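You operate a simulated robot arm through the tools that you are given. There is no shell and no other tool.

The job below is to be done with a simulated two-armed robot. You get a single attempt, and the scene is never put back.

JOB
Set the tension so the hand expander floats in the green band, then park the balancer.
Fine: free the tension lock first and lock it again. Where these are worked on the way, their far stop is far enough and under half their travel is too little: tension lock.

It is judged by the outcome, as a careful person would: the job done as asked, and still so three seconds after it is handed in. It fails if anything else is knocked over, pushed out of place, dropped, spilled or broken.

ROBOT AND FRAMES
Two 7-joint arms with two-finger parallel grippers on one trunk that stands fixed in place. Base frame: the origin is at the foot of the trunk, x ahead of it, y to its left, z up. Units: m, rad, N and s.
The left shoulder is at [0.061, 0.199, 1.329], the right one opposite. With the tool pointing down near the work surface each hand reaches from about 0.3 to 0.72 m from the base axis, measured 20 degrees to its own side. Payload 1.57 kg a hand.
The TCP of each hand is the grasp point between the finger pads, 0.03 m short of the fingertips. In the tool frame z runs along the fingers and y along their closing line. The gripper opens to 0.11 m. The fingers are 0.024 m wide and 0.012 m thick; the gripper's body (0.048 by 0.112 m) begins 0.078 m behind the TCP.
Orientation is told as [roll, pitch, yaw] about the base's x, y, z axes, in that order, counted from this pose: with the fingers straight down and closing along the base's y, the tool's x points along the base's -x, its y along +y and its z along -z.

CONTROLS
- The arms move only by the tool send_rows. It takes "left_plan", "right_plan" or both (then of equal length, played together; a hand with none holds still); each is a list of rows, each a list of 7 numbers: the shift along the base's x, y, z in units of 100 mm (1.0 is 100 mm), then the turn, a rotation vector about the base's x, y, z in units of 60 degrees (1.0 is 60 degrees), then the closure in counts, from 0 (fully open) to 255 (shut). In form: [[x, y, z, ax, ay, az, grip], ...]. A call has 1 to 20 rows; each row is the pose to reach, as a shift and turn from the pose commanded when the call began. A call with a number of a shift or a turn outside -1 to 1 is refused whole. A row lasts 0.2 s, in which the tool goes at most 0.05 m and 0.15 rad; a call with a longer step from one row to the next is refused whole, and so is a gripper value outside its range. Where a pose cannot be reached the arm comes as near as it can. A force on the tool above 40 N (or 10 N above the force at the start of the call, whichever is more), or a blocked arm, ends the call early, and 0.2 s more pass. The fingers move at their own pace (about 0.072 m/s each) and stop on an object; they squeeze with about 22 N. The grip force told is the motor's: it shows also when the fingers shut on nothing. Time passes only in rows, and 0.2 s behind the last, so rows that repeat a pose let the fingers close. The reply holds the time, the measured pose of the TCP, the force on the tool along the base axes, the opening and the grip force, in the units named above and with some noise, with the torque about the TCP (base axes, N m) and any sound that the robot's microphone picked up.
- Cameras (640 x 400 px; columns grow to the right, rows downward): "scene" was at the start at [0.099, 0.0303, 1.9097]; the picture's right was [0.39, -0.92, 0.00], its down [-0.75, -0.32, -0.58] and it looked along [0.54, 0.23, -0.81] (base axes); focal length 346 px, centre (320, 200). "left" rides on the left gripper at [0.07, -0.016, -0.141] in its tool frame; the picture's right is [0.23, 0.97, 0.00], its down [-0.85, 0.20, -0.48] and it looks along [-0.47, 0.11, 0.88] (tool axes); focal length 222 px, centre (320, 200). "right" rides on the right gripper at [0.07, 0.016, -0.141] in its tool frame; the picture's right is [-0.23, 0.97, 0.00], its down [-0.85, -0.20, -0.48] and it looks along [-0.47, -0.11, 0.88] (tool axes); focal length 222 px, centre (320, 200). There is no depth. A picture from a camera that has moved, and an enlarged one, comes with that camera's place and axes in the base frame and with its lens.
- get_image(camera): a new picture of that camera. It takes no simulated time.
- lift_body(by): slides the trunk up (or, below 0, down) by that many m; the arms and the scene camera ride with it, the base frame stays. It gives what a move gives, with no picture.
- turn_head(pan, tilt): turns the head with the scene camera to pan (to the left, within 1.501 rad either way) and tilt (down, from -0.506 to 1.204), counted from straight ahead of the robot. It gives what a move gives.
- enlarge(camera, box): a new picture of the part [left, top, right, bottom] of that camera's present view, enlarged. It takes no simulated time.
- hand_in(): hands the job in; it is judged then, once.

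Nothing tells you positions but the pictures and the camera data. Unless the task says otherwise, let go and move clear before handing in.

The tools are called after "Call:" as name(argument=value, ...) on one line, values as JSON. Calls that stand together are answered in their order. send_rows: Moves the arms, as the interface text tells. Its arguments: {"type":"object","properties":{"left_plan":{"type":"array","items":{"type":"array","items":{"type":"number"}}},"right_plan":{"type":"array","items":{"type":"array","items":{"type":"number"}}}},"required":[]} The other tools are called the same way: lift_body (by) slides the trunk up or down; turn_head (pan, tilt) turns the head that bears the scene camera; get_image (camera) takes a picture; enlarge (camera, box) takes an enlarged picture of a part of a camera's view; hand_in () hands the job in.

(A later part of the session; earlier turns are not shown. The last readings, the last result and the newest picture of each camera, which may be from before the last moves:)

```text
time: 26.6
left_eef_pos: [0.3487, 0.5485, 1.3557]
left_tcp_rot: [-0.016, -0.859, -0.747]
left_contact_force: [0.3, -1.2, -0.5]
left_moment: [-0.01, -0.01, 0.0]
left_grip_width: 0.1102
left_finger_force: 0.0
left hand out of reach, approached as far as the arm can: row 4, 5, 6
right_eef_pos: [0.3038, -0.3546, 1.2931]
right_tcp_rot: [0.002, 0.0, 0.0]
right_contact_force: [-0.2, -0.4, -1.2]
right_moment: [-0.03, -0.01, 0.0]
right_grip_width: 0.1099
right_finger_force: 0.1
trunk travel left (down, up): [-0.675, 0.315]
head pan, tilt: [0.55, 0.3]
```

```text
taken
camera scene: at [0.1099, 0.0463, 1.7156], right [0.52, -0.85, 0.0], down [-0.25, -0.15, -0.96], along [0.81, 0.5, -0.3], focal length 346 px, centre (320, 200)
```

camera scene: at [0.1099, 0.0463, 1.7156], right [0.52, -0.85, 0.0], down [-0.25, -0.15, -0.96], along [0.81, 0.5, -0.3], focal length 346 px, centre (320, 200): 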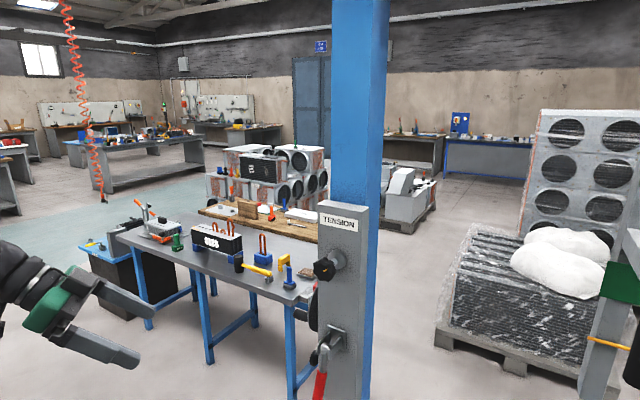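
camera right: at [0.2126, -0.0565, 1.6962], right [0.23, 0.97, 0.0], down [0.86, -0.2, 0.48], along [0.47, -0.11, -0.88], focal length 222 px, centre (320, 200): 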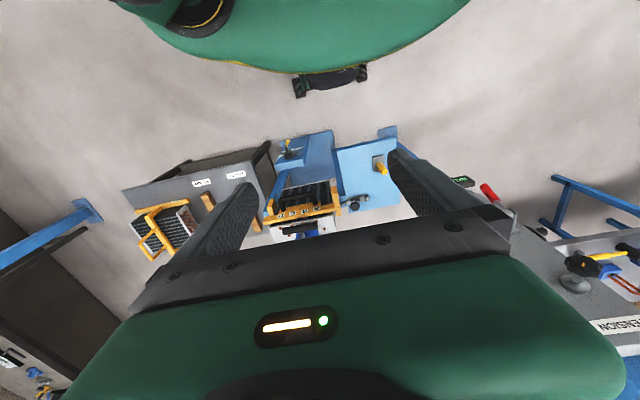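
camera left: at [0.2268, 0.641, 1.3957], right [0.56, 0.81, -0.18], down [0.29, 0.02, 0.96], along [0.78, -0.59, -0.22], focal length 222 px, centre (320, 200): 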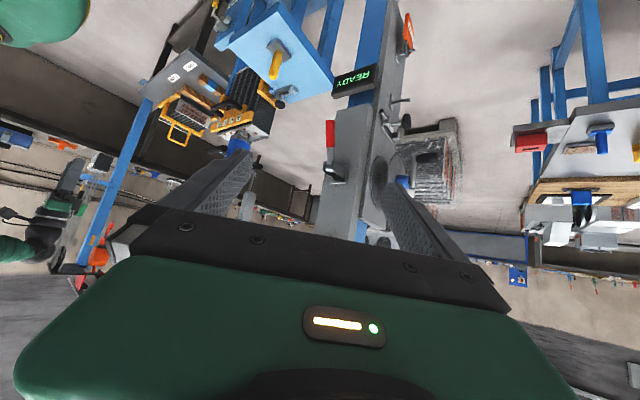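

Call:
enlarge(camera="left", box=[290, 0, 450, 240])

Call:
enlarge(camera="left", box=[320, 100, 440, 240])

Call:
enlarge(camera="left", box=[160, 0, 340, 140])

```text
1.67 times, centred on (370, 120) of left
camera zoom: at [0.2268, 0.641, 1.3957], right [0.56, 0.81, -0.18], down [0.29, 0.02, 0.96], along [0.78, -0.59, -0.22], focal length 370 px, centre (237, 333)
```

zoom: 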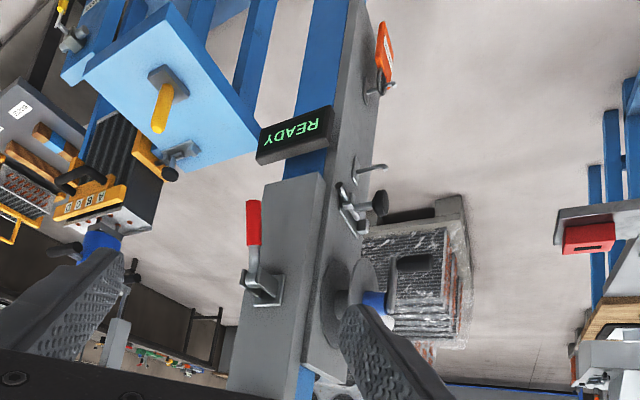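

```text
2.86 times, centred on (380, 170) of left
camera zoom: at [0.2268, 0.641, 1.3957], right [0.56, 0.81, -0.18], down [0.29, 0.02, 0.96], along [0.78, -0.59, -0.22], focal length 635 px, centre (149, 286)
```

zoom: 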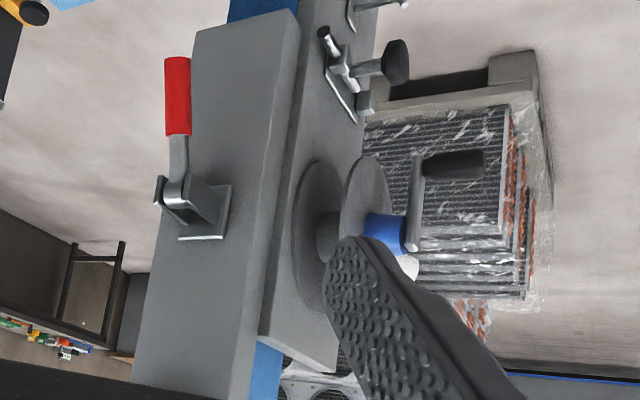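

```text
2.86 times, centred on (250, 70) of left
camera zoom: at [0.2268, 0.641, 1.3957], right [0.56, 0.81, -0.18], down [0.29, 0.02, 0.96], along [0.78, -0.59, -0.22], focal length 635 px, centre (520, 571)
```

zoom: 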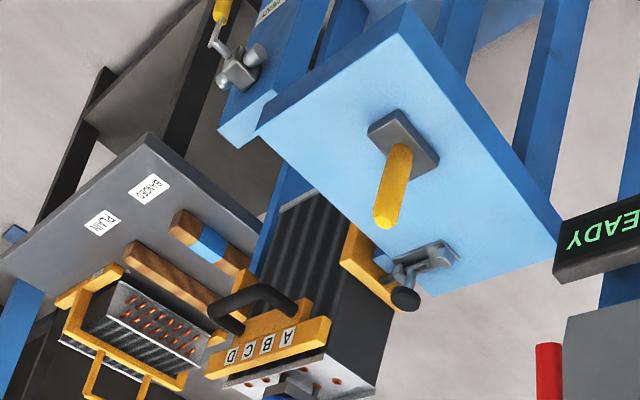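

The side gear turns out to be a separate hand winch (spool, crank and ratchet pawl), while the TENSION panel has only the star knob and the red toggle. So the star knob should set the tension and the red lever the lock. Now I'll get stereo on the beam's yellow block and look for a park mark.

Call:
turn_head(pan=-0.8, tilt=0.0)

Call:
get_image(camera="scene")

Call:
turn_head(pan=-0.2, tilt=-0.2)

Call:
get_image(camera="scene")

Call:
turn_head(pan=0.4, tilt=-0.3)

Call:
get_image(camera="scene")

```text
time: 28.1
left_eef_pos: [0.3503, 0.5511, 1.3533]
left_tcp_rot: [-0.02, -0.862, -0.743]
left_contact_force: [0.4, 0.4, -0.1]
left_moment: [0.04, -0.02, 0.02]
left_grip_width: 0.11
left_finger_force: 0.0
right_eef_pos: [0.3049, -0.3514, 1.2942]
right_tcp_rot: [-0.001, 0.0, 0.002]
right_contact_force: [0.9, 0.3, 0.2]
right_moment: [0.0, 0.02, -0.01]
right_grip_width: 0.1102
right_finger_force: 0.0
trunk travel left (down, up): [-0.675, 0.315]
head pan, tilt: [-0.799, 0.0]
```

```text
taken
camera scene: at [0.0943, -0.0625, 1.7433], right [-0.72, -0.7, 0.0], down [0.0, 0.0, -1.0], along [0.7, -0.72, 0.0], focal length 346 px, centre (320, 200)
```

scene: 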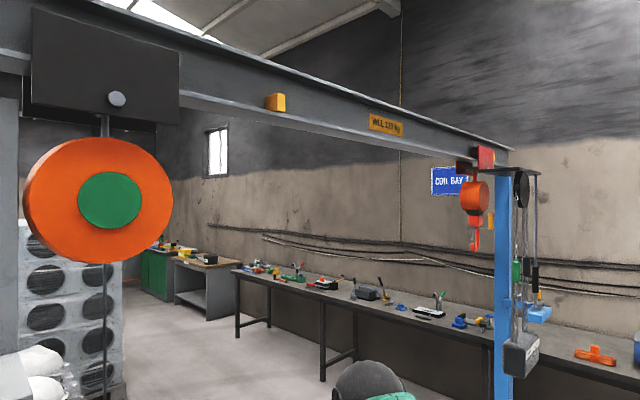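

```text
time: 29.1
left_eef_pos: [0.3505, 0.5515, 1.3531]
left_tcp_rot: [-0.02, -0.862, -0.742]
left_contact_force: [0.6, 0.1, 1.1]
left_moment: [-0.01, -0.01, -0.02]
left_grip_width: 0.1104
left_finger_force: 0.1
right_eef_pos: [0.3049, -0.3517, 1.2943]
right_tcp_rot: [-0.002, 0.0, 0.0]
right_contact_force: [-0.3, 0.4, 0.4]
right_moment: [-0.06, -0.02, 0.01]
right_grip_width: 0.1099
right_finger_force: 0.0
trunk travel left (down, up): [-0.675, 0.315]
head pan, tilt: [-0.201, -0.201]
```

```text
taken
camera scene: at [0.1129, -0.0145, 1.7607], right [-0.2, -0.98, 0.0], down [0.19, -0.04, -0.98], along [0.96, -0.2, 0.2], focal length 346 px, centre (320, 200)
```

scene: 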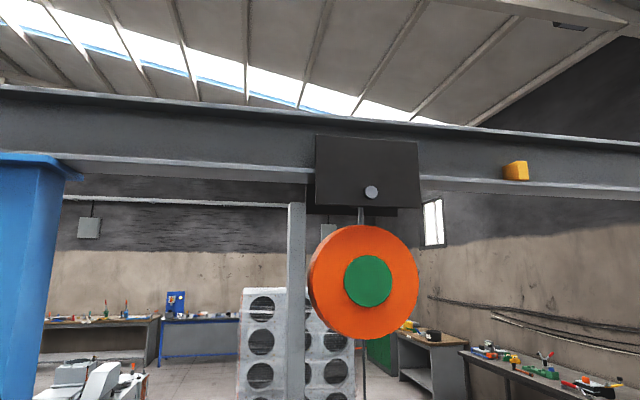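

```text
time: 30.1
left_eef_pos: [0.3492, 0.5523, 1.3537]
left_tcp_rot: [-0.019, -0.863, -0.744]
left_contact_force: [0.3, 0.7, -0.1]
left_moment: [-0.02, -0.05, -0.01]
left_grip_width: 0.1099
left_finger_force: 0.0
right_eef_pos: [0.3031, -0.3512, 1.294]
right_tcp_rot: [-0.002, 0.0, 0.001]
right_contact_force: [-0.1, -0.1, -1.0]
right_moment: [0.04, 0.01, 0.02]
right_grip_width: 0.1102
right_finger_force: 0.1
trunk travel left (down, up): [-0.675, 0.315]
head pan, tilt: [0.4, -0.3]
```

```text
taken
camera scene: at [0.1038, 0.0327, 1.7687], right [0.39, -0.92, 0.0], down [0.27, 0.11, -0.96], along [0.88, 0.37, 0.29], focal length 346 px, centre (320, 200)
```

scene: 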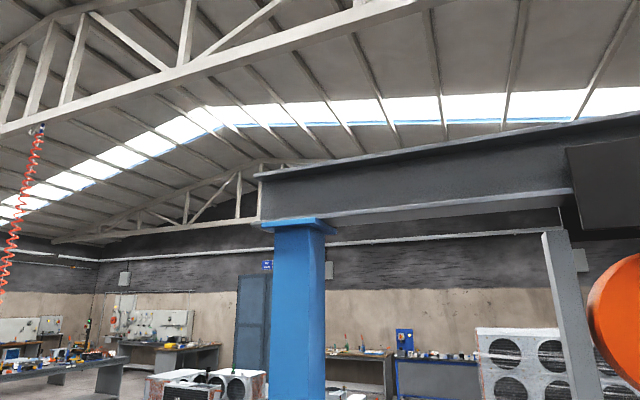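

The yellow block sits on the beam at about y -0.55, and the trolley plate spans y -0.12 to -0.32. I'll check the trolley, mast top and other small features close up for any park latch or label.

Call:
turn_head(pan=-0.3, tilt=-0.1)

Call:
enlarge(camera="scene", box=[220, 80, 400, 260])

Call:
enlarge(camera="scene", box=[380, 60, 640, 220])

Call:
turn_head(pan=-0.3, tilt=0.7)

Call:
get_image(camera="scene")

Call:
enlarge(camera="scene", box=[180, 180, 420, 400])

```text
time: 31.1
left_eef_pos: [0.3512, 0.5513, 1.3533]
left_tcp_rot: [-0.018, -0.862, -0.744]
left_contact_force: [-0.5, 0.0, -0.9]
left_moment: [0.0, 0.03, 0.0]
left_grip_width: 0.11
left_finger_force: 0.1
right_eef_pos: [0.3052, -0.3524, 1.2947]
right_tcp_rot: [-0.003, 0.0, -0.003]
right_contact_force: [-0.5, -0.5, -0.1]
right_moment: [0.01, 0.01, 0.0]
right_grip_width: 0.1098
right_finger_force: 0.0
trunk travel left (down, up): [-0.675, 0.315]
head pan, tilt: [-0.3, -0.099]
```

```text
2.22 times, centred on (310, 170) of scene
camera zoom: at [0.1146, -0.0236, 1.7521], right [-0.29, -0.96, 0.0], down [0.09, -0.03, -1.0], along [0.95, -0.29, 0.1], focal length 769 px, centre (342, 267)
```

zoom: 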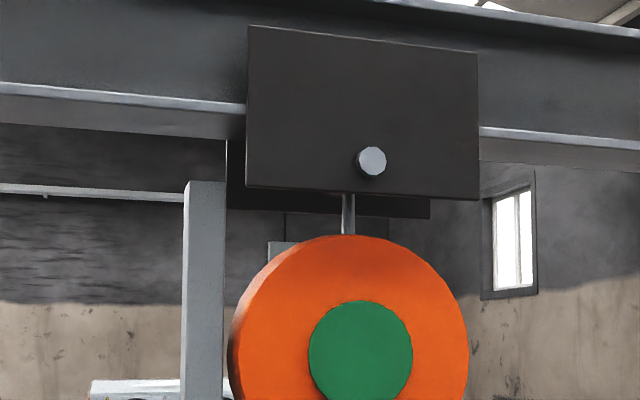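

```text
2.46 times, centred on (510, 140) of scene
camera zoom: at [0.1146, -0.0236, 1.7521], right [-0.29, -0.96, 0.0], down [0.09, -0.03, -1.0], along [0.95, -0.29, 0.1], focal length 852 px, centre (-148, 348)
```

zoom: 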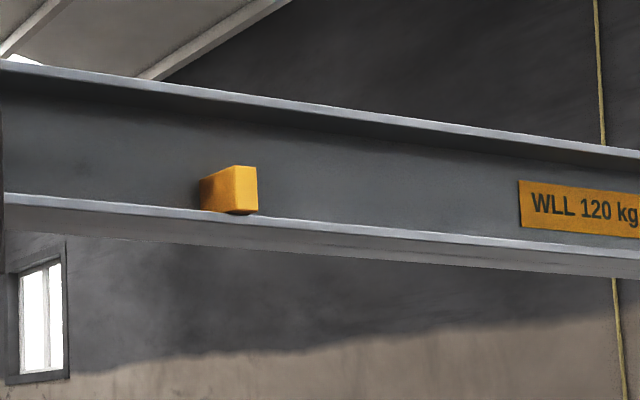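

```text
time: 32.2
left_eef_pos: [0.3506, 0.5525, 1.3548]
left_tcp_rot: [-0.021, -0.861, -0.743]
left_contact_force: [-0.6, -0.9, -0.5]
left_moment: [0.0, -0.01, 0.0]
left_grip_width: 0.1097
left_finger_force: 0.2
right_eef_pos: [0.3056, -0.351, 1.2943]
right_tcp_rot: [-0.003, 0.0, -0.001]
right_contact_force: [0.0, 0.4, 0.0]
right_moment: [0.02, 0.05, 0.0]
right_grip_width: 0.1098
right_finger_force: 0.0
trunk travel left (down, up): [-0.675, 0.315]
head pan, tilt: [-0.3, 0.7]
```

```text
taken
camera scene: at [0.1125, -0.0231, 1.6795], right [-0.3, -0.96, 0.0], down [-0.62, 0.19, -0.77], along [0.73, -0.23, -0.64], focal length 346 px, centre (320, 200)
```

scene: 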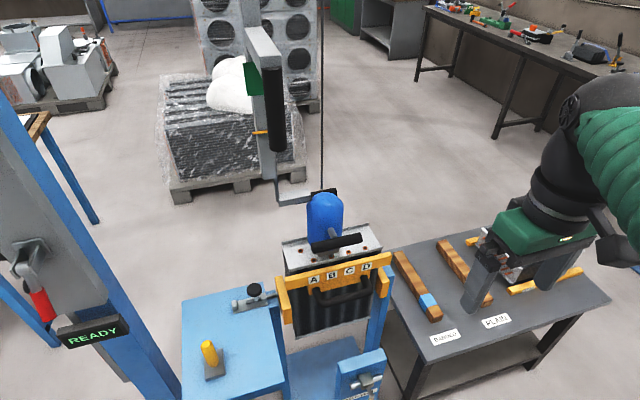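

```text
1.82 times, centred on (300, 290) of scene
camera zoom: at [0.1125, -0.0231, 1.6795], right [-0.3, -0.96, 0.0], down [-0.62, 0.19, -0.77], along [0.73, -0.23, -0.64], focal length 630 px, centre (356, 36)
```

zoom: 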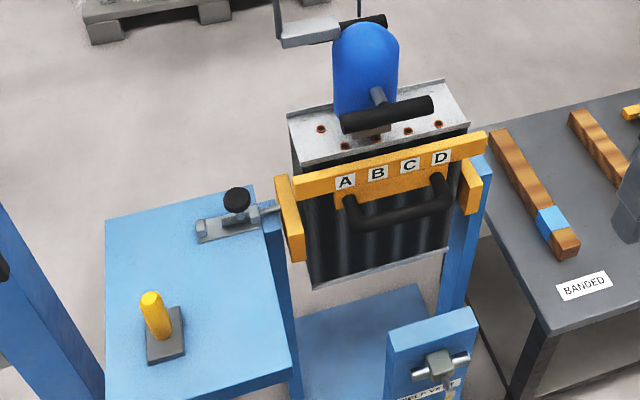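

No park label is visible, so parking should mean sliding the trolley by its grip to the yellow stop, once the expander floats clear of the coil. First comes the lock: I'll raise the trunk a little and bring the left hand in front of the red lever with the fingers pointing forward.

Call:
lift_body(by=0.15)

Call:
send_rows(left_plan=[[0.0, -0.2, -0.2, 0, 0, 0.14, 0], [0.0, -0.4, -0.5, 0, 0, 0.28, 0], [0.0, -0.6, -0.8, 0, 0, 0.42, 0], [0.0, -0.8, -1.0, 0, 0, 0.56, 0], [0.0, -0.9, -1.0, 0, 0, 0.7, 0], [0.0, -0.9, -1.0, 0, 0, 0.71, 0]])

Call:
send_rows(left_plan=[[0.0, -0.3, -0.3, 0, -0.14, 0, 0], [0.0, -0.6, -0.6, 0, -0.28, 0, 0], [0.0, -0.8, -0.9, 0, -0.42, 0, 0], [0.0, -0.9, -1.0, 0, -0.56, 0, 0], [0.0, -1.0, -1.0, 0, -0.677, 0, 0], [0.0, -1.0, -1.0, 0, -0.677, 0, 0]])

Call:
turn_head(pan=0.4, tilt=0.8)

Call:
get_image(camera="scene")

Call:
get_image(camera="left")

```text
time: 34.0
left_eef_pos: [0.3503, 0.5533, 1.5038]
left_tcp_rot: [-0.019, -0.862, -0.744]
left_contact_force: [-0.1, 0.9, 0.6]
left_moment: [-0.01, 0.01, -0.02]
left_grip_width: 0.1101
left_finger_force: 0.2
right_eef_pos: [0.3062, -0.3519, 1.4443]
right_tcp_rot: [-0.002, 0.001, 0.001]
right_contact_force: [0.0, 0.1, 0.1]
right_moment: [0.05, 0.04, 0.01]
right_grip_width: 0.1103
right_finger_force: 0.0
trunk travel left (down, up): [-0.825, 0.165]
head pan, tilt: [-0.3, 0.7]
```

```text
time: 35.4
left_eef_pos: [0.3498, 0.4601, 1.403]
left_tcp_rot: [-0.015, -0.861, 0.0]
left_contact_force: [0.1, -1.1, 0.7]
left_moment: [0.02, 0.0, 0.01]
left_grip_width: 0.1099
left_finger_force: 0.0
right_eef_pos: [0.3044, -0.3542, 1.4435]
right_tcp_rot: [0.0, -0.001, 0.0]
right_contact_force: [-0.2, -0.2, -0.6]
right_moment: [0.01, 0.03, 0.02]
right_grip_width: 0.1099
right_finger_force: 0.1
trunk travel left (down, up): [-0.825, 0.165]
head pan, tilt: [-0.3, 0.7]
```

```text
time: 36.8
left_eef_pos: [0.3678, 0.4257, 1.2917]
left_tcp_rot: [2.102, -1.567, -2.123]
left_contact_force: [-0.6, 1.0, -1.1]
left_moment: [0.02, -0.01, 0.0]
left_grip_width: 0.11
left_finger_force: 0.1
left hand out of reach, approached as far as the arm can: row 3, 4, 5, 6
right_eef_pos: [0.3031, -0.3539, 1.4454]
right_tcp_rot: [0.001, 0.0, 0.0]
right_contact_force: [0.6, -0.5, 0.0]
right_moment: [0.03, 0.04, -0.01]
right_grip_width: 0.1102
right_finger_force: 0.1
trunk travel left (down, up): [-0.825, 0.165]
head pan, tilt: [-0.3, 0.7]
```

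```text
time: 37.9
left_eef_pos: [0.369, 0.4262, 1.2922]
left_tcp_rot: [1.229, -1.569, -1.248]
left_contact_force: [0.0, -0.3, 0.7]
left_moment: [0.0, -0.03, 0.0]
left_grip_width: 0.1099
left_finger_force: 0.1
right_eef_pos: [0.3044, -0.3527, 1.443]
right_tcp_rot: [-0.001, 0.001, 0.001]
right_contact_force: [-0.4, 0.1, 0.2]
right_moment: [0.02, 0.03, 0.02]
right_grip_width: 0.1099
right_finger_force: 0.1
trunk travel left (down, up): [-0.825, 0.165]
head pan, tilt: [0.4, 0.799]
```

```text
taken
camera scene: at [0.1059, 0.0302, 1.8211], right [0.39, -0.92, 0.0], down [-0.66, -0.28, -0.7], along [0.64, 0.27, -0.72], focal length 346 px, centre (320, 200)
```

scene: 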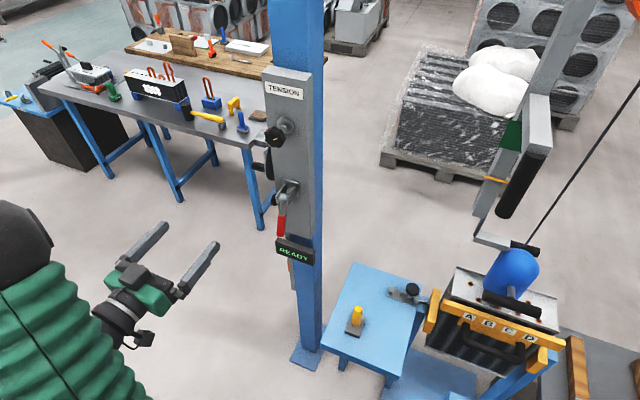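

```text
taken
camera left: at [0.2272, 0.4116, 1.2226], right [0.02, 0.97, -0.23], down [-0.47, 0.21, 0.86], along [0.88, 0.09, 0.47], focal length 222 px, centre (320, 200)
```

left: 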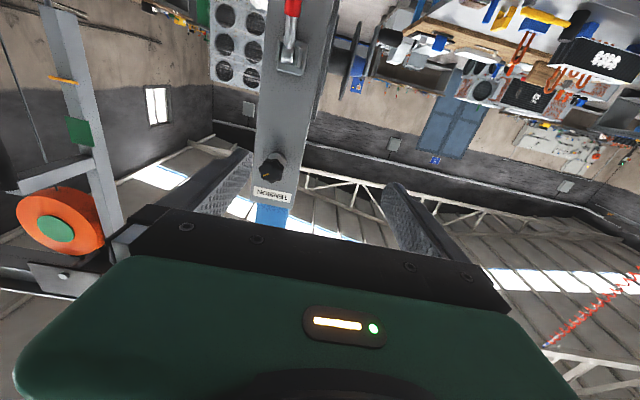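

The left hand now points forward at [0.37, 0.43, 1.29] with the fingers closing along y. I'll bring it to a pre-grasp in front of the red handle at about [0.48, 0.342, 1.14].

Call:
send_rows(left_plan=[[0.2, -0.2, -0.35, 0, 0, 0, 0], [0.4, -0.4, -0.7, 0, 0, 0, 0], [0.6, -0.6, -1.0, 0, 0, 0, 0], [0.8, -0.84, -1.0, 0, 0, 0, 0]])

Call:
get_image(camera="scene")

Call:
get_image(camera="left")

```text
time: 38.9
left_eef_pos: [0.4537, 0.3429, 1.1955]
left_tcp_rot: [0.321, -1.566, -0.338]
left_contact_force: [0.4, -0.1, -0.5]
left_moment: [0.01, 0.04, 0.03]
left_grip_width: 0.11
left_finger_force: 0.0
left hand out of reach, approached as far as the arm can: row 1, 2, 3, 4
right_eef_pos: [0.3049, -0.3544, 1.4443]
right_tcp_rot: [0.0, 0.0, -0.001]
right_contact_force: [0.4, -0.8, 0.6]
right_moment: [0.02, 0.0, 0.01]
right_grip_width: 0.1098
right_finger_force: 0.1
trunk travel left (down, up): [-0.825, 0.165]
head pan, tilt: [0.4, 0.799]
```

```text
taken
camera scene: at [0.1057, 0.0283, 1.8212], right [0.39, -0.92, 0.0], down [-0.66, -0.28, -0.7], along [0.64, 0.27, -0.72], focal length 346 px, centre (320, 200)
```

scene: 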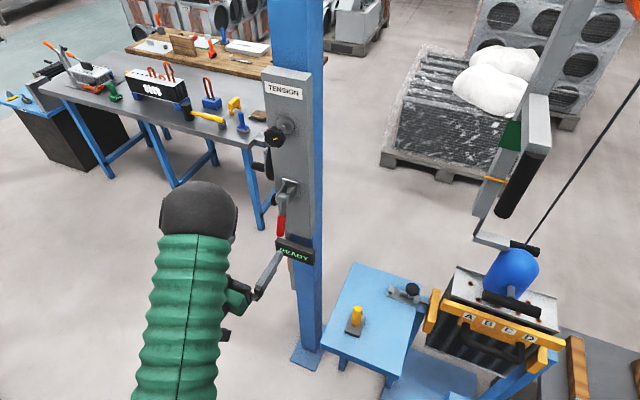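

```text
taken
camera left: at [0.3113, 0.3281, 1.1289], right [0.02, 0.97, -0.23], down [-0.47, 0.21, 0.86], along [0.88, 0.09, 0.46], focal length 222 px, centre (320, 200)
```

left: 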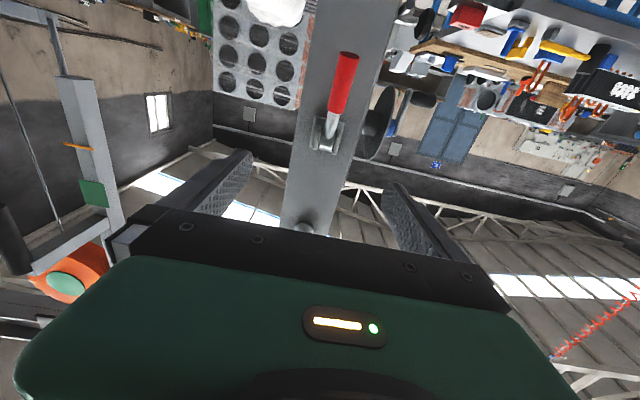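

From both cameras the red handle runs from about [0.603, 0.345, 1.16] down to [0.582, 0.345, 1.105]. I'll align in front of it and then move in.

Call:
send_rows(left_plan=[[0.2, 0.01, -0.3, 0, 0, 0, 0], [0.45, 0.02, -0.65, 0, 0, 0, 0], [0.45, 0.02, -0.65, 0, 0, 0, 0]])

Call:
get_image(camera="left")

Call:
enlarge(camera="scene", box=[220, 160, 340, 320])

```text
time: 39.7
left_eef_pos: [0.4975, 0.345, 1.1325]
left_tcp_rot: [1.323, -1.569, -1.341]
left_contact_force: [0.8, -0.1, 0.7]
left_moment: [-0.03, -0.02, 0.04]
left_grip_width: 0.1101
left_finger_force: 0.0
right_eef_pos: [0.3037, -0.3514, 1.4457]
right_tcp_rot: [0.0, 0.001, -0.001]
right_contact_force: [-0.4, 0.7, 0.3]
right_moment: [-0.02, 0.01, -0.01]
right_grip_width: 0.1097
right_finger_force: 0.0
trunk travel left (down, up): [-0.825, 0.165]
head pan, tilt: [0.4, 0.799]
```

```text
taken
camera left: at [0.3563, 0.3311, 1.064], right [0.02, 0.97, -0.23], down [-0.47, 0.21, 0.86], along [0.88, 0.09, 0.47], focal length 222 px, centre (320, 200)
```

left: 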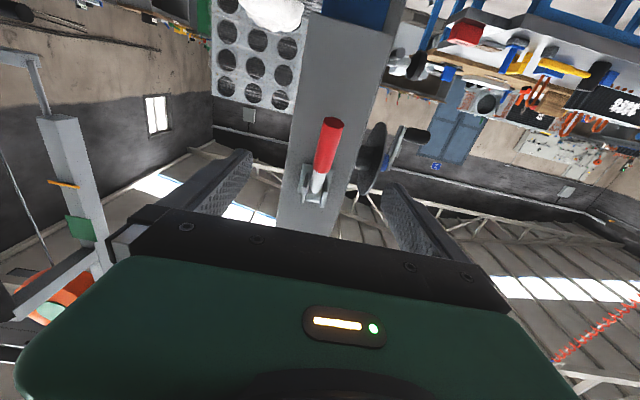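

```text
2.50 times, centred on (280, 240) of scene
camera zoom: at [0.1067, 0.0318, 1.8211], right [0.39, -0.92, 0.0], down [-0.66, -0.28, -0.7], along [0.64, 0.27, -0.72], focal length 866 px, centre (420, 100)
```

zoom: 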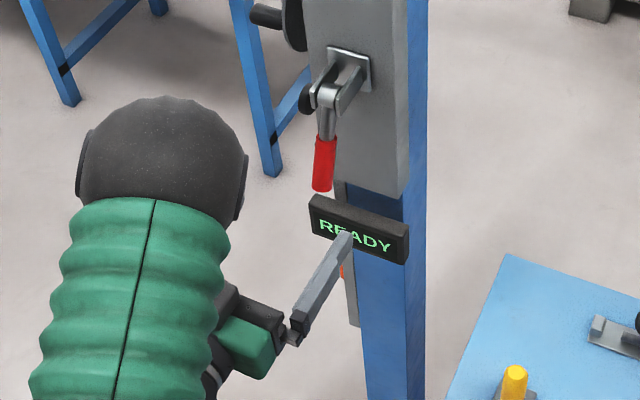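

The handle is centred between the fingers, at about x 0.59 and y 0.345. I'll advance and close on it.

Call:
send_rows(left_plan=[[0.3, 0, -0.02, 0, 0, 0, 0], [0.6, 0, -0.04, 0, 0, 0, 0], [0.93, 0, -0.05, 0, 0, 0, 0], [0.93, 0, -0.05, 0, 0, 0, 0]])

Call:
get_image(camera="left")

Call:
enlarge(camera="scene", box=[220, 160, 340, 320])

```text
time: 40.7
left_eef_pos: [0.5932, 0.3472, 1.1266]
left_tcp_rot: [0.869, -1.569, -0.885]
left_contact_force: [0.6, -0.4, 0.7]
left_moment: [0.01, -0.04, -0.03]
left_grip_width: 0.1102
left_finger_force: 0.0
right_eef_pos: [0.3058, -0.3541, 1.4439]
right_tcp_rot: [0.001, 0.0, 0.0]
right_contact_force: [0.4, 0.2, 1.2]
right_moment: [0.01, 0.0, -0.02]
right_grip_width: 0.11
right_finger_force: 0.2
trunk travel left (down, up): [-0.825, 0.165]
head pan, tilt: [0.4, 0.799]
```

```text
taken
camera left: at [0.4506, 0.3327, 1.0584], right [0.02, 0.97, -0.23], down [-0.47, 0.21, 0.86], along [0.88, 0.09, 0.47], focal length 222 px, centre (320, 200)
```

left: 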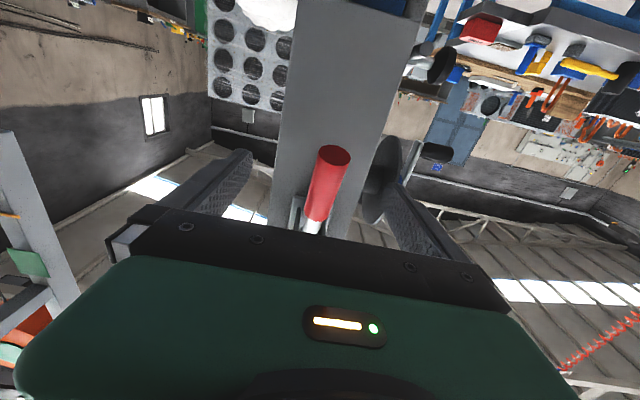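

```text
2.50 times, centred on (280, 240) of scene
camera zoom: at [0.1071, 0.0315, 1.821], right [0.39, -0.92, 0.0], down [-0.66, -0.28, -0.7], along [0.64, 0.27, -0.72], focal length 866 px, centre (420, 100)
```

zoom: 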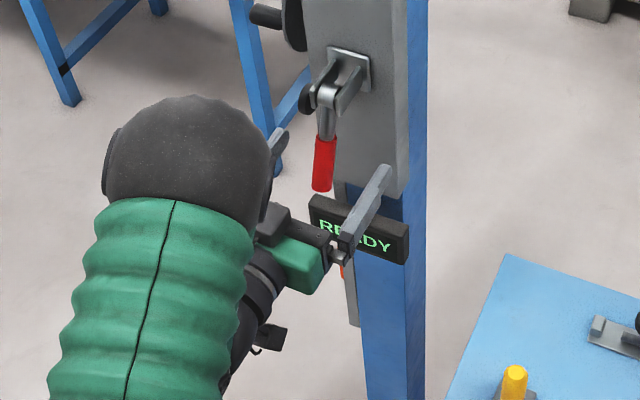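

The handle is between the pads, with its midpoint at about [0.592, 0.346, 1.13]. I'll close the gripper.

Call:
send_rows(left_plan=[[0, 0, 0, 0, 0, 0, 255], [0, 0, 0, 0, 0, 0, 255], [0, 0, 0, 0, 0, 0, 255], [0, 0, 0, 0, 0, 0, 255], [0, 0, 0, 0, 0, 0, 255]])

Call:
get_image(camera="left")

Call:
enlarge(camera="scene", box=[220, 160, 340, 320])

```text
time: 41.9
left_eef_pos: [0.5919, 0.3505, 1.1271]
left_tcp_rot: [2.44, -1.572, -2.455]
left_contact_force: [1.6, 8.4, 4.6]
left_moment: [-0.31, 0.03, 0.24]
left_grip_width: 0.0216
left_finger_force: 34.3
right_eef_pos: [0.3044, -0.3494, 1.444]
right_tcp_rot: [-0.003, -0.001, 0.001]
right_contact_force: [0.5, -0.2, -0.6]
right_moment: [0.0, -0.03, -0.02]
right_grip_width: 0.1099
right_finger_force: 0.1
trunk travel left (down, up): [-0.825, 0.165]
head pan, tilt: [0.4, 0.799]
```

```text
taken
camera left: at [0.4504, 0.3355, 1.0581], right [0.02, 0.97, -0.23], down [-0.48, 0.21, 0.85], along [0.88, 0.1, 0.47], focal length 222 px, centre (320, 200)
```

left: 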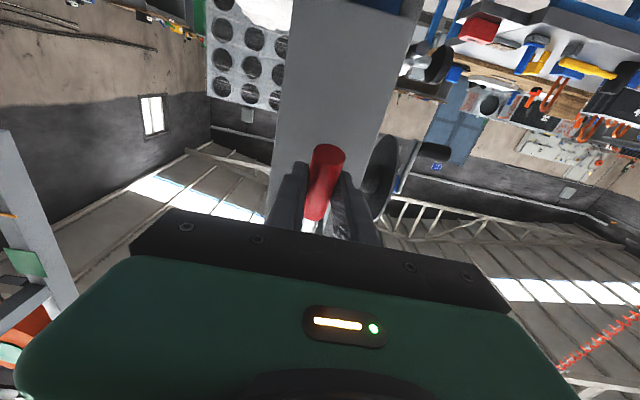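

```text
2.50 times, centred on (280, 240) of scene
camera zoom: at [0.1071, 0.0355, 1.821], right [0.39, -0.92, 0.0], down [-0.66, -0.28, -0.7], along [0.64, 0.27, -0.72], focal length 866 px, centre (420, 100)
```

zoom: 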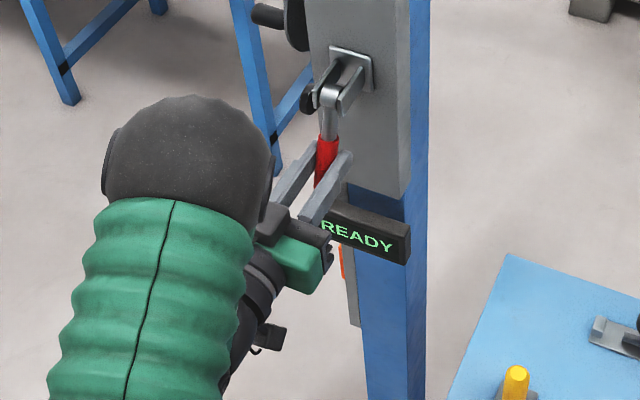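

The handle is gripped at 21.6 mm wide. Taking the pivot to be near [0.627, 0.35, 1.213], I'll start swinging the lever outward and up with a small test arc.

Call:
send_rows(left_plan=[[-0.036, 0.03, 0.015, 0, 0.042, 0, 255], [-0.072, 0.03, 0.031, 0, 0.083, 0, 255], [-0.107, 0.03, 0.05, 0, 0.125, 0, 255], [-0.143, 0.03, 0.071, 0, 0.167, 0, 255], [-0.21, 0.03, 0.117, 0, 0.25, 0, 255]])

Call:
get_image(camera="left")

Call:
enlarge(camera="scene", box=[220, 160, 340, 320])

```text
time: 43.1
left_eef_pos: [0.5744, 0.3511, 1.1398]
left_tcp_rot: [-0.013, -1.308, -0.007]
left_contact_force: [16.8, 3.8, 6.4]
left_moment: [-0.18, 0.55, 0.26]
left_grip_width: 0.0215
left_finger_force: 34.6
right_eef_pos: [0.309, -0.352, 1.4444]
right_tcp_rot: [-0.001, 0.002, 0.0]
right_contact_force: [0.6, 0.5, 0.0]
right_moment: [-0.05, 0.0, 0.01]
right_grip_width: 0.1098
right_finger_force: 0.0
trunk travel left (down, up): [-0.825, 0.165]
head pan, tilt: [0.4, 0.799]
```

```text
taken
camera left: at [0.4189, 0.3361, 1.1099], right [-0.04, 0.97, -0.22], down [-0.24, 0.21, 0.95], along [0.97, 0.09, 0.22], focal length 222 px, centre (320, 200)
```

left: 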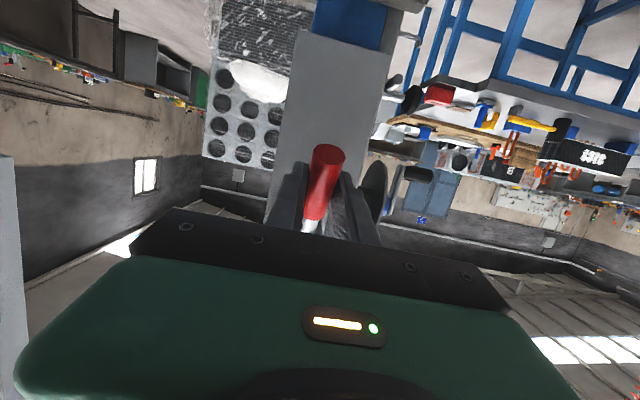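

```text
2.50 times, centred on (280, 240) of scene
camera zoom: at [0.113, 0.0325, 1.8207], right [0.39, -0.92, 0.0], down [-0.66, -0.28, -0.69], along [0.64, 0.27, -0.72], focal length 866 px, centre (420, 100)
```

zoom: 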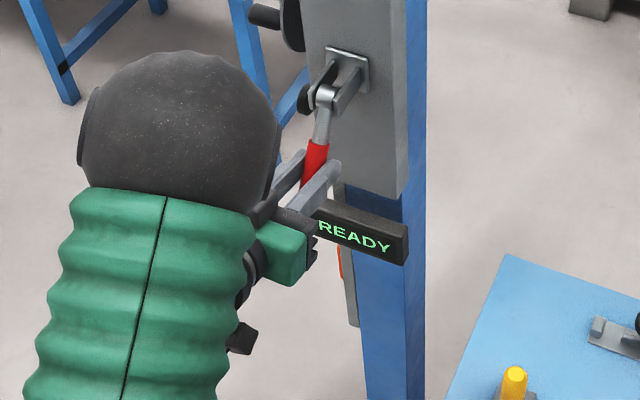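

The lever is turning with moderate resistance (about 17 N). I'll continue along the arc.

Call:
send_rows(left_plan=[[-0.062, 0, 0.052, 0, 0.083, 0, 255], [-0.12, 0, 0.109, 0, 0.167, 0, 255], [-0.173, 0, 0.17, 0, 0.25, 0, 255], [-0.22, 0, 0.236, 0, 0.333, 0, 255], [-0.261, 0, 0.306, 0, 0.417, 0, 255], [-0.296, 0, 0.38, 0, 0.5, 0, 255], [-0.324, 0, 0.456, 0, 0.583, 0, 255]])

Call:
enlarge(camera="scene", box=[220, 120, 340, 280])

Call:
get_image(camera="left")

```text
time: 44.7
left_eef_pos: [0.5424, 0.3504, 1.1845]
left_tcp_rot: [-0.019, -0.694, 0.002]
left_contact_force: [22.6, 2.0, 2.6]
left_moment: [-0.21, 0.11, 0.33]
left_grip_width: 0.0215
left_finger_force: 35.0
right_eef_pos: [0.3115, -0.3516, 1.4429]
right_tcp_rot: [0.0, 0.006, 0.0]
right_contact_force: [-0.7, -0.2, 0.0]
right_moment: [0.0, -0.02, -0.02]
right_grip_width: 0.11
right_finger_force: 0.0
trunk travel left (down, up): [-0.825, 0.165]
head pan, tilt: [0.4, 0.799]
```

```text
2.50 times, centred on (280, 200) of scene
camera zoom: at [0.1162, 0.0324, 1.8203], right [0.39, -0.92, 0.0], down [-0.67, -0.28, -0.69], along [0.64, 0.27, -0.72], focal length 866 px, centre (420, 200)
```

zoom: 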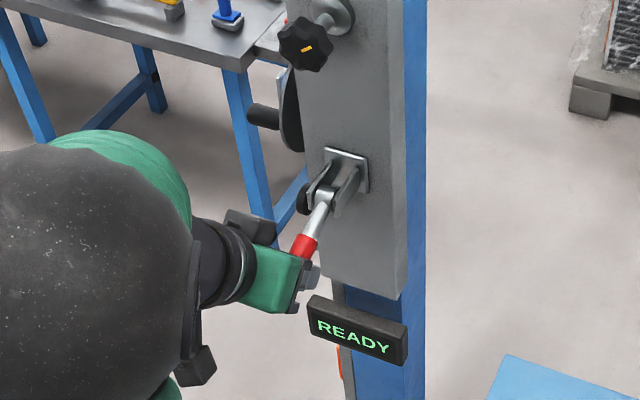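

```text
taken
camera left: at [0.3981, 0.3359, 1.2492], right [-0.16, 0.97, -0.16], down [0.35, 0.21, 0.91], along [0.92, 0.09, -0.38], focal length 222 px, centre (320, 200)
```

left: 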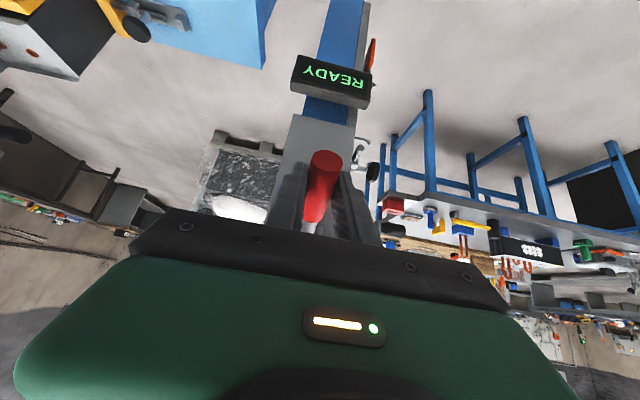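

The lever is now near horizontal. Refitting the pivot gives [0.629, 1.209] and r 0.0895, so I'll continue upward toward its far stop.

Call:
send_rows(left_plan=[[0.025, -0.02, 0.076, 0, 0.078, 0, 255], [0.014, -0.02, 0.153, 0, 0.162, 0, 255], [0.009, -0.02, 0.231, 0, 0.245, 0, 255], [0.011, -0.02, 0.309, 0, 0.328, 0, 255], [0.02, -0.02, 0.387, 0, 0.412, 0, 255]])

Call:
enlarge(camera="scene", box=[220, 120, 340, 280])

Call:
get_image(camera="left")

```text
time: 45.9
left_eef_pos: [0.5379, 0.3456, 1.2282]
left_tcp_rot: [-0.015, -0.267, 0.0]
left_contact_force: [-0.4, -0.2, 0.9]
left_moment: [0.03, 0.01, -0.05]
left_grip_width: 0.0004
left_finger_force: 21.5
right_eef_pos: [0.3022, -0.3549, 1.4446]
right_tcp_rot: [0.002, -0.003, 0.0]
right_contact_force: [-0.1, -0.4, 0.4]
right_moment: [0.01, -0.04, -0.01]
right_grip_width: 0.1104
right_finger_force: 0.0
trunk travel left (down, up): [-0.825, 0.165]
head pan, tilt: [0.4, 0.799]
```

```text
2.50 times, centred on (280, 200) of scene
camera zoom: at [0.1027, 0.0276, 1.8217], right [0.39, -0.92, 0.0], down [-0.66, -0.28, -0.7], along [0.64, 0.27, -0.72], focal length 866 px, centre (420, 200)
```

zoom: 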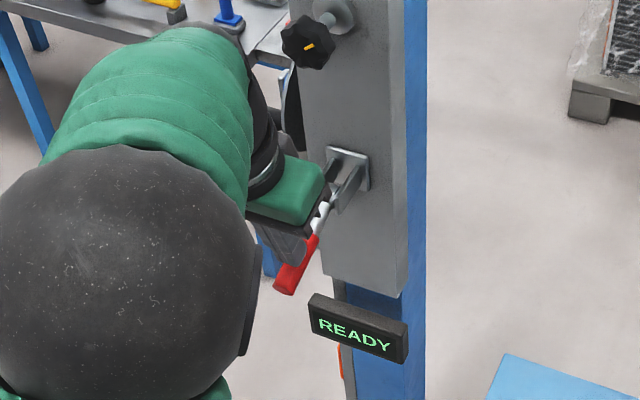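

```text
taken
camera left: at [0.4324, 0.3304, 1.3466], right [-0.21, 0.97, -0.07], down [0.7, 0.21, 0.69], along [0.68, 0.1, -0.72], focal length 222 px, centre (320, 200)
```

left: 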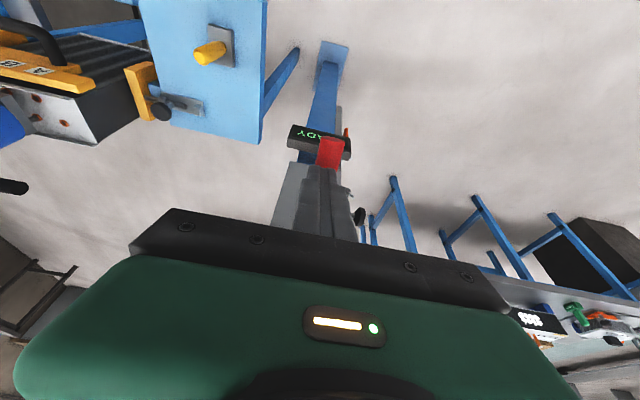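

The fingers slipped off upward, which suggests the lever met a stop. I'll back the hand away, up and toward me, and look at where the lever stands.

Call:
send_rows(left_plan=[[-0.2, 0, 0.3, 0, 0, 0, 255], [-0.5, 0, 0.5, 0, 0, 0, 255], [-0.8, 0.3, 0.5, 0, 0, 0, 255], [-0.9, 0.6, 0.5, 0, 0, 0, 200], [-1.0, 0.9, 0.5, 0, 0, 0, 150]])

Call:
get_image(camera="scene")

Call:
enlarge(camera="scene", box=[220, 120, 340, 280])

Call:
get_image(camera="left")

```text
time: 47.1
left_eef_pos: [0.4401, 0.4389, 1.2723]
left_tcp_rot: [-0.018, -0.265, -0.002]
left_contact_force: [-1.7, 1.2, 0.1]
left_moment: [-0.01, 0.01, -0.01]
left_grip_width: 0.0454
left_finger_force: 0.0
right_eef_pos: [0.3041, -0.3502, 1.4451]
right_tcp_rot: [-0.002, -0.001, -0.001]
right_contact_force: [0.0, 0.4, -1.0]
right_moment: [-0.02, 0.0, 0.0]
right_grip_width: 0.11
right_finger_force: 0.1
trunk travel left (down, up): [-0.825, 0.165]
head pan, tilt: [0.4, 0.799]
```

```text
taken
camera scene: at [0.1065, 0.0346, 1.821], right [0.39, -0.92, 0.0], down [-0.66, -0.28, -0.7], along [0.64, 0.27, -0.72], focal length 346 px, centre (320, 200)
```

scene: 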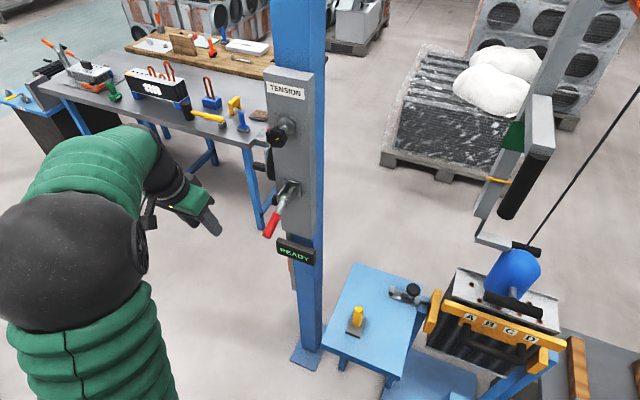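

```text
2.50 times, centred on (280, 200) of scene
camera zoom: at [0.1065, 0.0346, 1.821], right [0.39, -0.92, 0.0], down [-0.66, -0.28, -0.7], along [0.64, 0.27, -0.72], focal length 866 px, centre (420, 200)
```

zoom: 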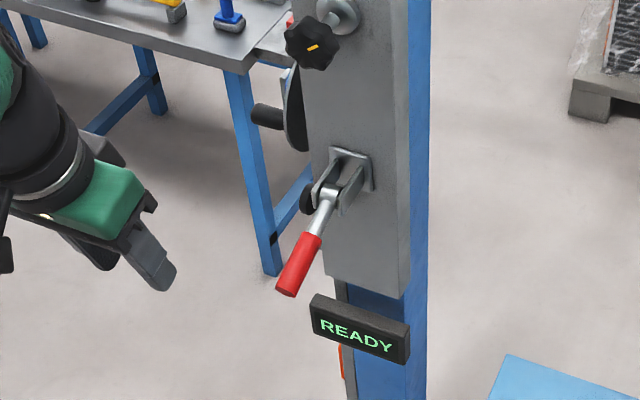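

```text
taken
camera left: at [0.3353, 0.4254, 1.392], right [-0.21, 0.97, -0.08], down [0.7, 0.21, 0.68], along [0.68, 0.09, -0.73], focal length 222 px, centre (320, 200)
```

left: 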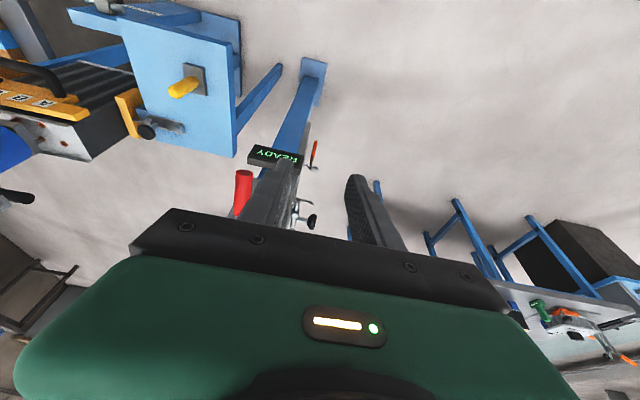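

The lever now stands about 50° up from where it was and stayed there. To check that it's at its far stop, I'll reorient and press it gently upward from below with closed fingers.

Call:
send_rows(left_plan=[[-0.1, 0, -0.2, 0, -0.14, 0, 200], [-0.2, 0, -0.4, 0, -0.28, 0, 255], [-0.2, 0, -0.6, 0, -0.42, 0, 255], [-0.2, 0, -0.8, 0, -0.56, 0, 255], [-0.2, 0, -1.0, 0, -0.7, 0, 255]])

Call:
send_rows(left_plan=[[0, -0.2, -0.1, 0, -0.14, 0, 255], [0, -0.4, -0.2, 0, -0.28, 0, 255], [0, -0.6, -0.3, 0, -0.42, 0, 255], [0, -0.8, -0.4, 0, -0.546, 0, 255], [0, -0.9, -0.4, 0, -0.546, 0, 255]])

Call:
get_image(camera="left")

Call:
get_image(camera="scene")

```text
time: 48.3
left_eef_pos: [0.4196, 0.4409, 1.1731]
left_tcp_rot: [-0.02, -1.0, 0.002]
left_contact_force: [0.5, 0.6, -0.7]
left_moment: [0.01, 0.01, -0.03]
left_grip_width: 0.0002
left_finger_force: 20.9
right_eef_pos: [0.3059, -0.3498, 1.4452]
right_tcp_rot: [-0.002, 0.002, 0.002]
right_contact_force: [0.3, -0.6, -0.3]
right_moment: [0.04, 0.02, -0.01]
right_grip_width: 0.1101
right_finger_force: 0.1
trunk travel left (down, up): [-0.825, 0.165]
head pan, tilt: [0.4, 0.799]
```

```text
time: 49.5
left_eef_pos: [0.4625, 0.3767, 1.153]
left_tcp_rot: [0.034, -1.57, -0.053]
left_contact_force: [0.4, -0.2, 0.1]
left_moment: [-0.05, -0.01, -0.03]
left_grip_width: 0.0001
left_finger_force: 21.6
left hand out of reach, approached as far as the arm can: row 4, 5
right_eef_pos: [0.3046, -0.3512, 1.4443]
right_tcp_rot: [-0.001, -0.001, -0.002]
right_contact_force: [1.1, -0.4, -0.5]
right_moment: [-0.01, 0.02, 0.0]
right_grip_width: 0.1101
right_finger_force: 0.1
trunk travel left (down, up): [-0.825, 0.165]
head pan, tilt: [0.4, 0.799]
```

```text
taken
camera left: at [0.3218, 0.3625, 1.0844], right [0.02, 0.97, -0.23], down [-0.47, 0.21, 0.86], along [0.88, 0.09, 0.46], focal length 222 px, centre (320, 200)
```

left: 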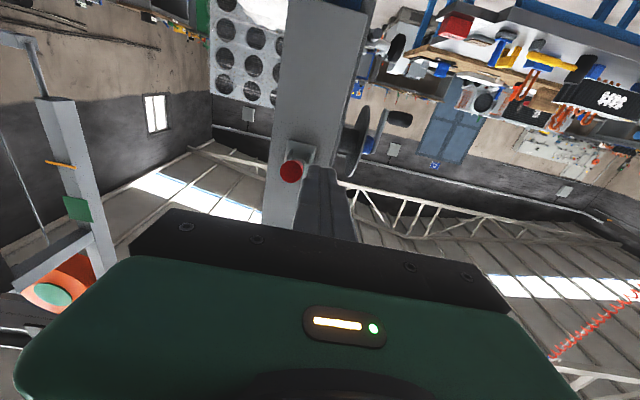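

```text
taken
camera scene: at [0.1058, 0.0324, 1.8211], right [0.39, -0.92, 0.0], down [-0.66, -0.28, -0.7], along [0.64, 0.27, -0.72], focal length 346 px, centre (320, 200)
```

scene: 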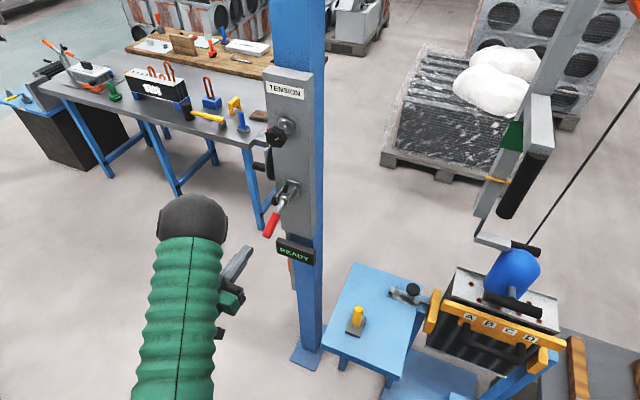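

The lever appears end-on, at about 70° from straight down. I'll slip the closed fingers beneath it and press up softly.

Call:
send_rows(left_plan=[[0.1, -0.1, -0.3, 0, 0, 0, 255], [0.3, -0.25, -0.4, 0, 0, 0, 255], [0.6, -0.29, -0.4, 0, 0, 0, 255], [0.8, -0.29, -0.4, 0, 0, 0, 255], [0.8, -0.29, -0.3, 0, 0, 0, 255], [0.8, -0.29, -0.2, 0, 0, 0, 255], [0.8, -0.29, -0.1, 0, 0, 0, 255], [0.8, -0.29, 0.0, 0, 0, 0, 255]])

Call:
enlarge(camera="scene", box=[220, 120, 340, 280])

Call:
get_image(camera="left")

```text
time: 51.3
left_eef_pos: [0.5443, 0.3478, 1.1491]
left_tcp_rot: [-0.188, -1.56, 0.166]
left_contact_force: [-4.9, -3.7, -23.4]
left_moment: [-0.01, -0.49, 0.09]
left_grip_width: 0.0
left_finger_force: 21.6
left hand out of reach, approached as far as the arm can: row 1
right_eef_pos: [0.306, -0.3513, 1.4437]
right_tcp_rot: [-0.001, 0.002, 0.002]
right_contact_force: [0.1, -0.2, 0.5]
right_moment: [-0.02, 0.01, 0.01]
right_grip_width: 0.1102
right_finger_force: 0.1
trunk travel left (down, up): [-0.825, 0.165]
head pan, tilt: [0.4, 0.799]
```

```text
2.50 times, centred on (280, 200) of scene
camera zoom: at [0.1091, 0.0334, 1.8203], right [0.39, -0.92, 0.0], down [-0.66, -0.28, -0.69], along [0.64, 0.27, -0.72], focal length 866 px, centre (420, 200)
```

zoom: 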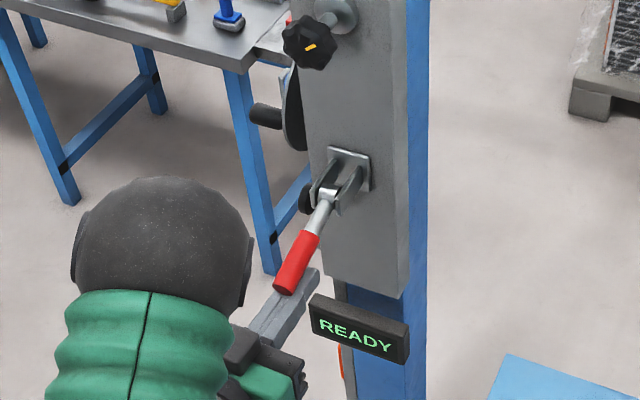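

```text
taken
camera left: at [0.4009, 0.3335, 1.0816], right [0.02, 0.97, -0.23], down [-0.47, 0.21, 0.86], along [0.88, 0.09, 0.46], focal length 222 px, centre (320, 200)
```

left: 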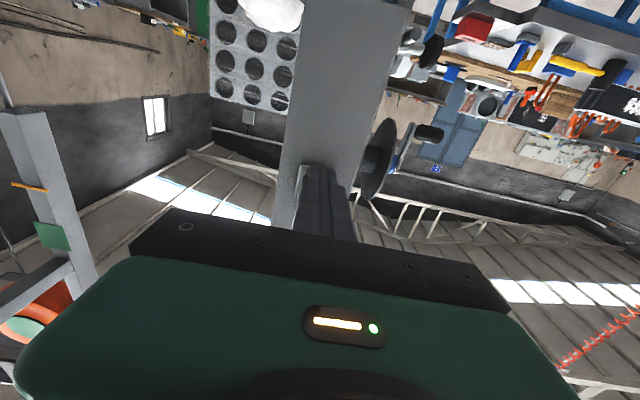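

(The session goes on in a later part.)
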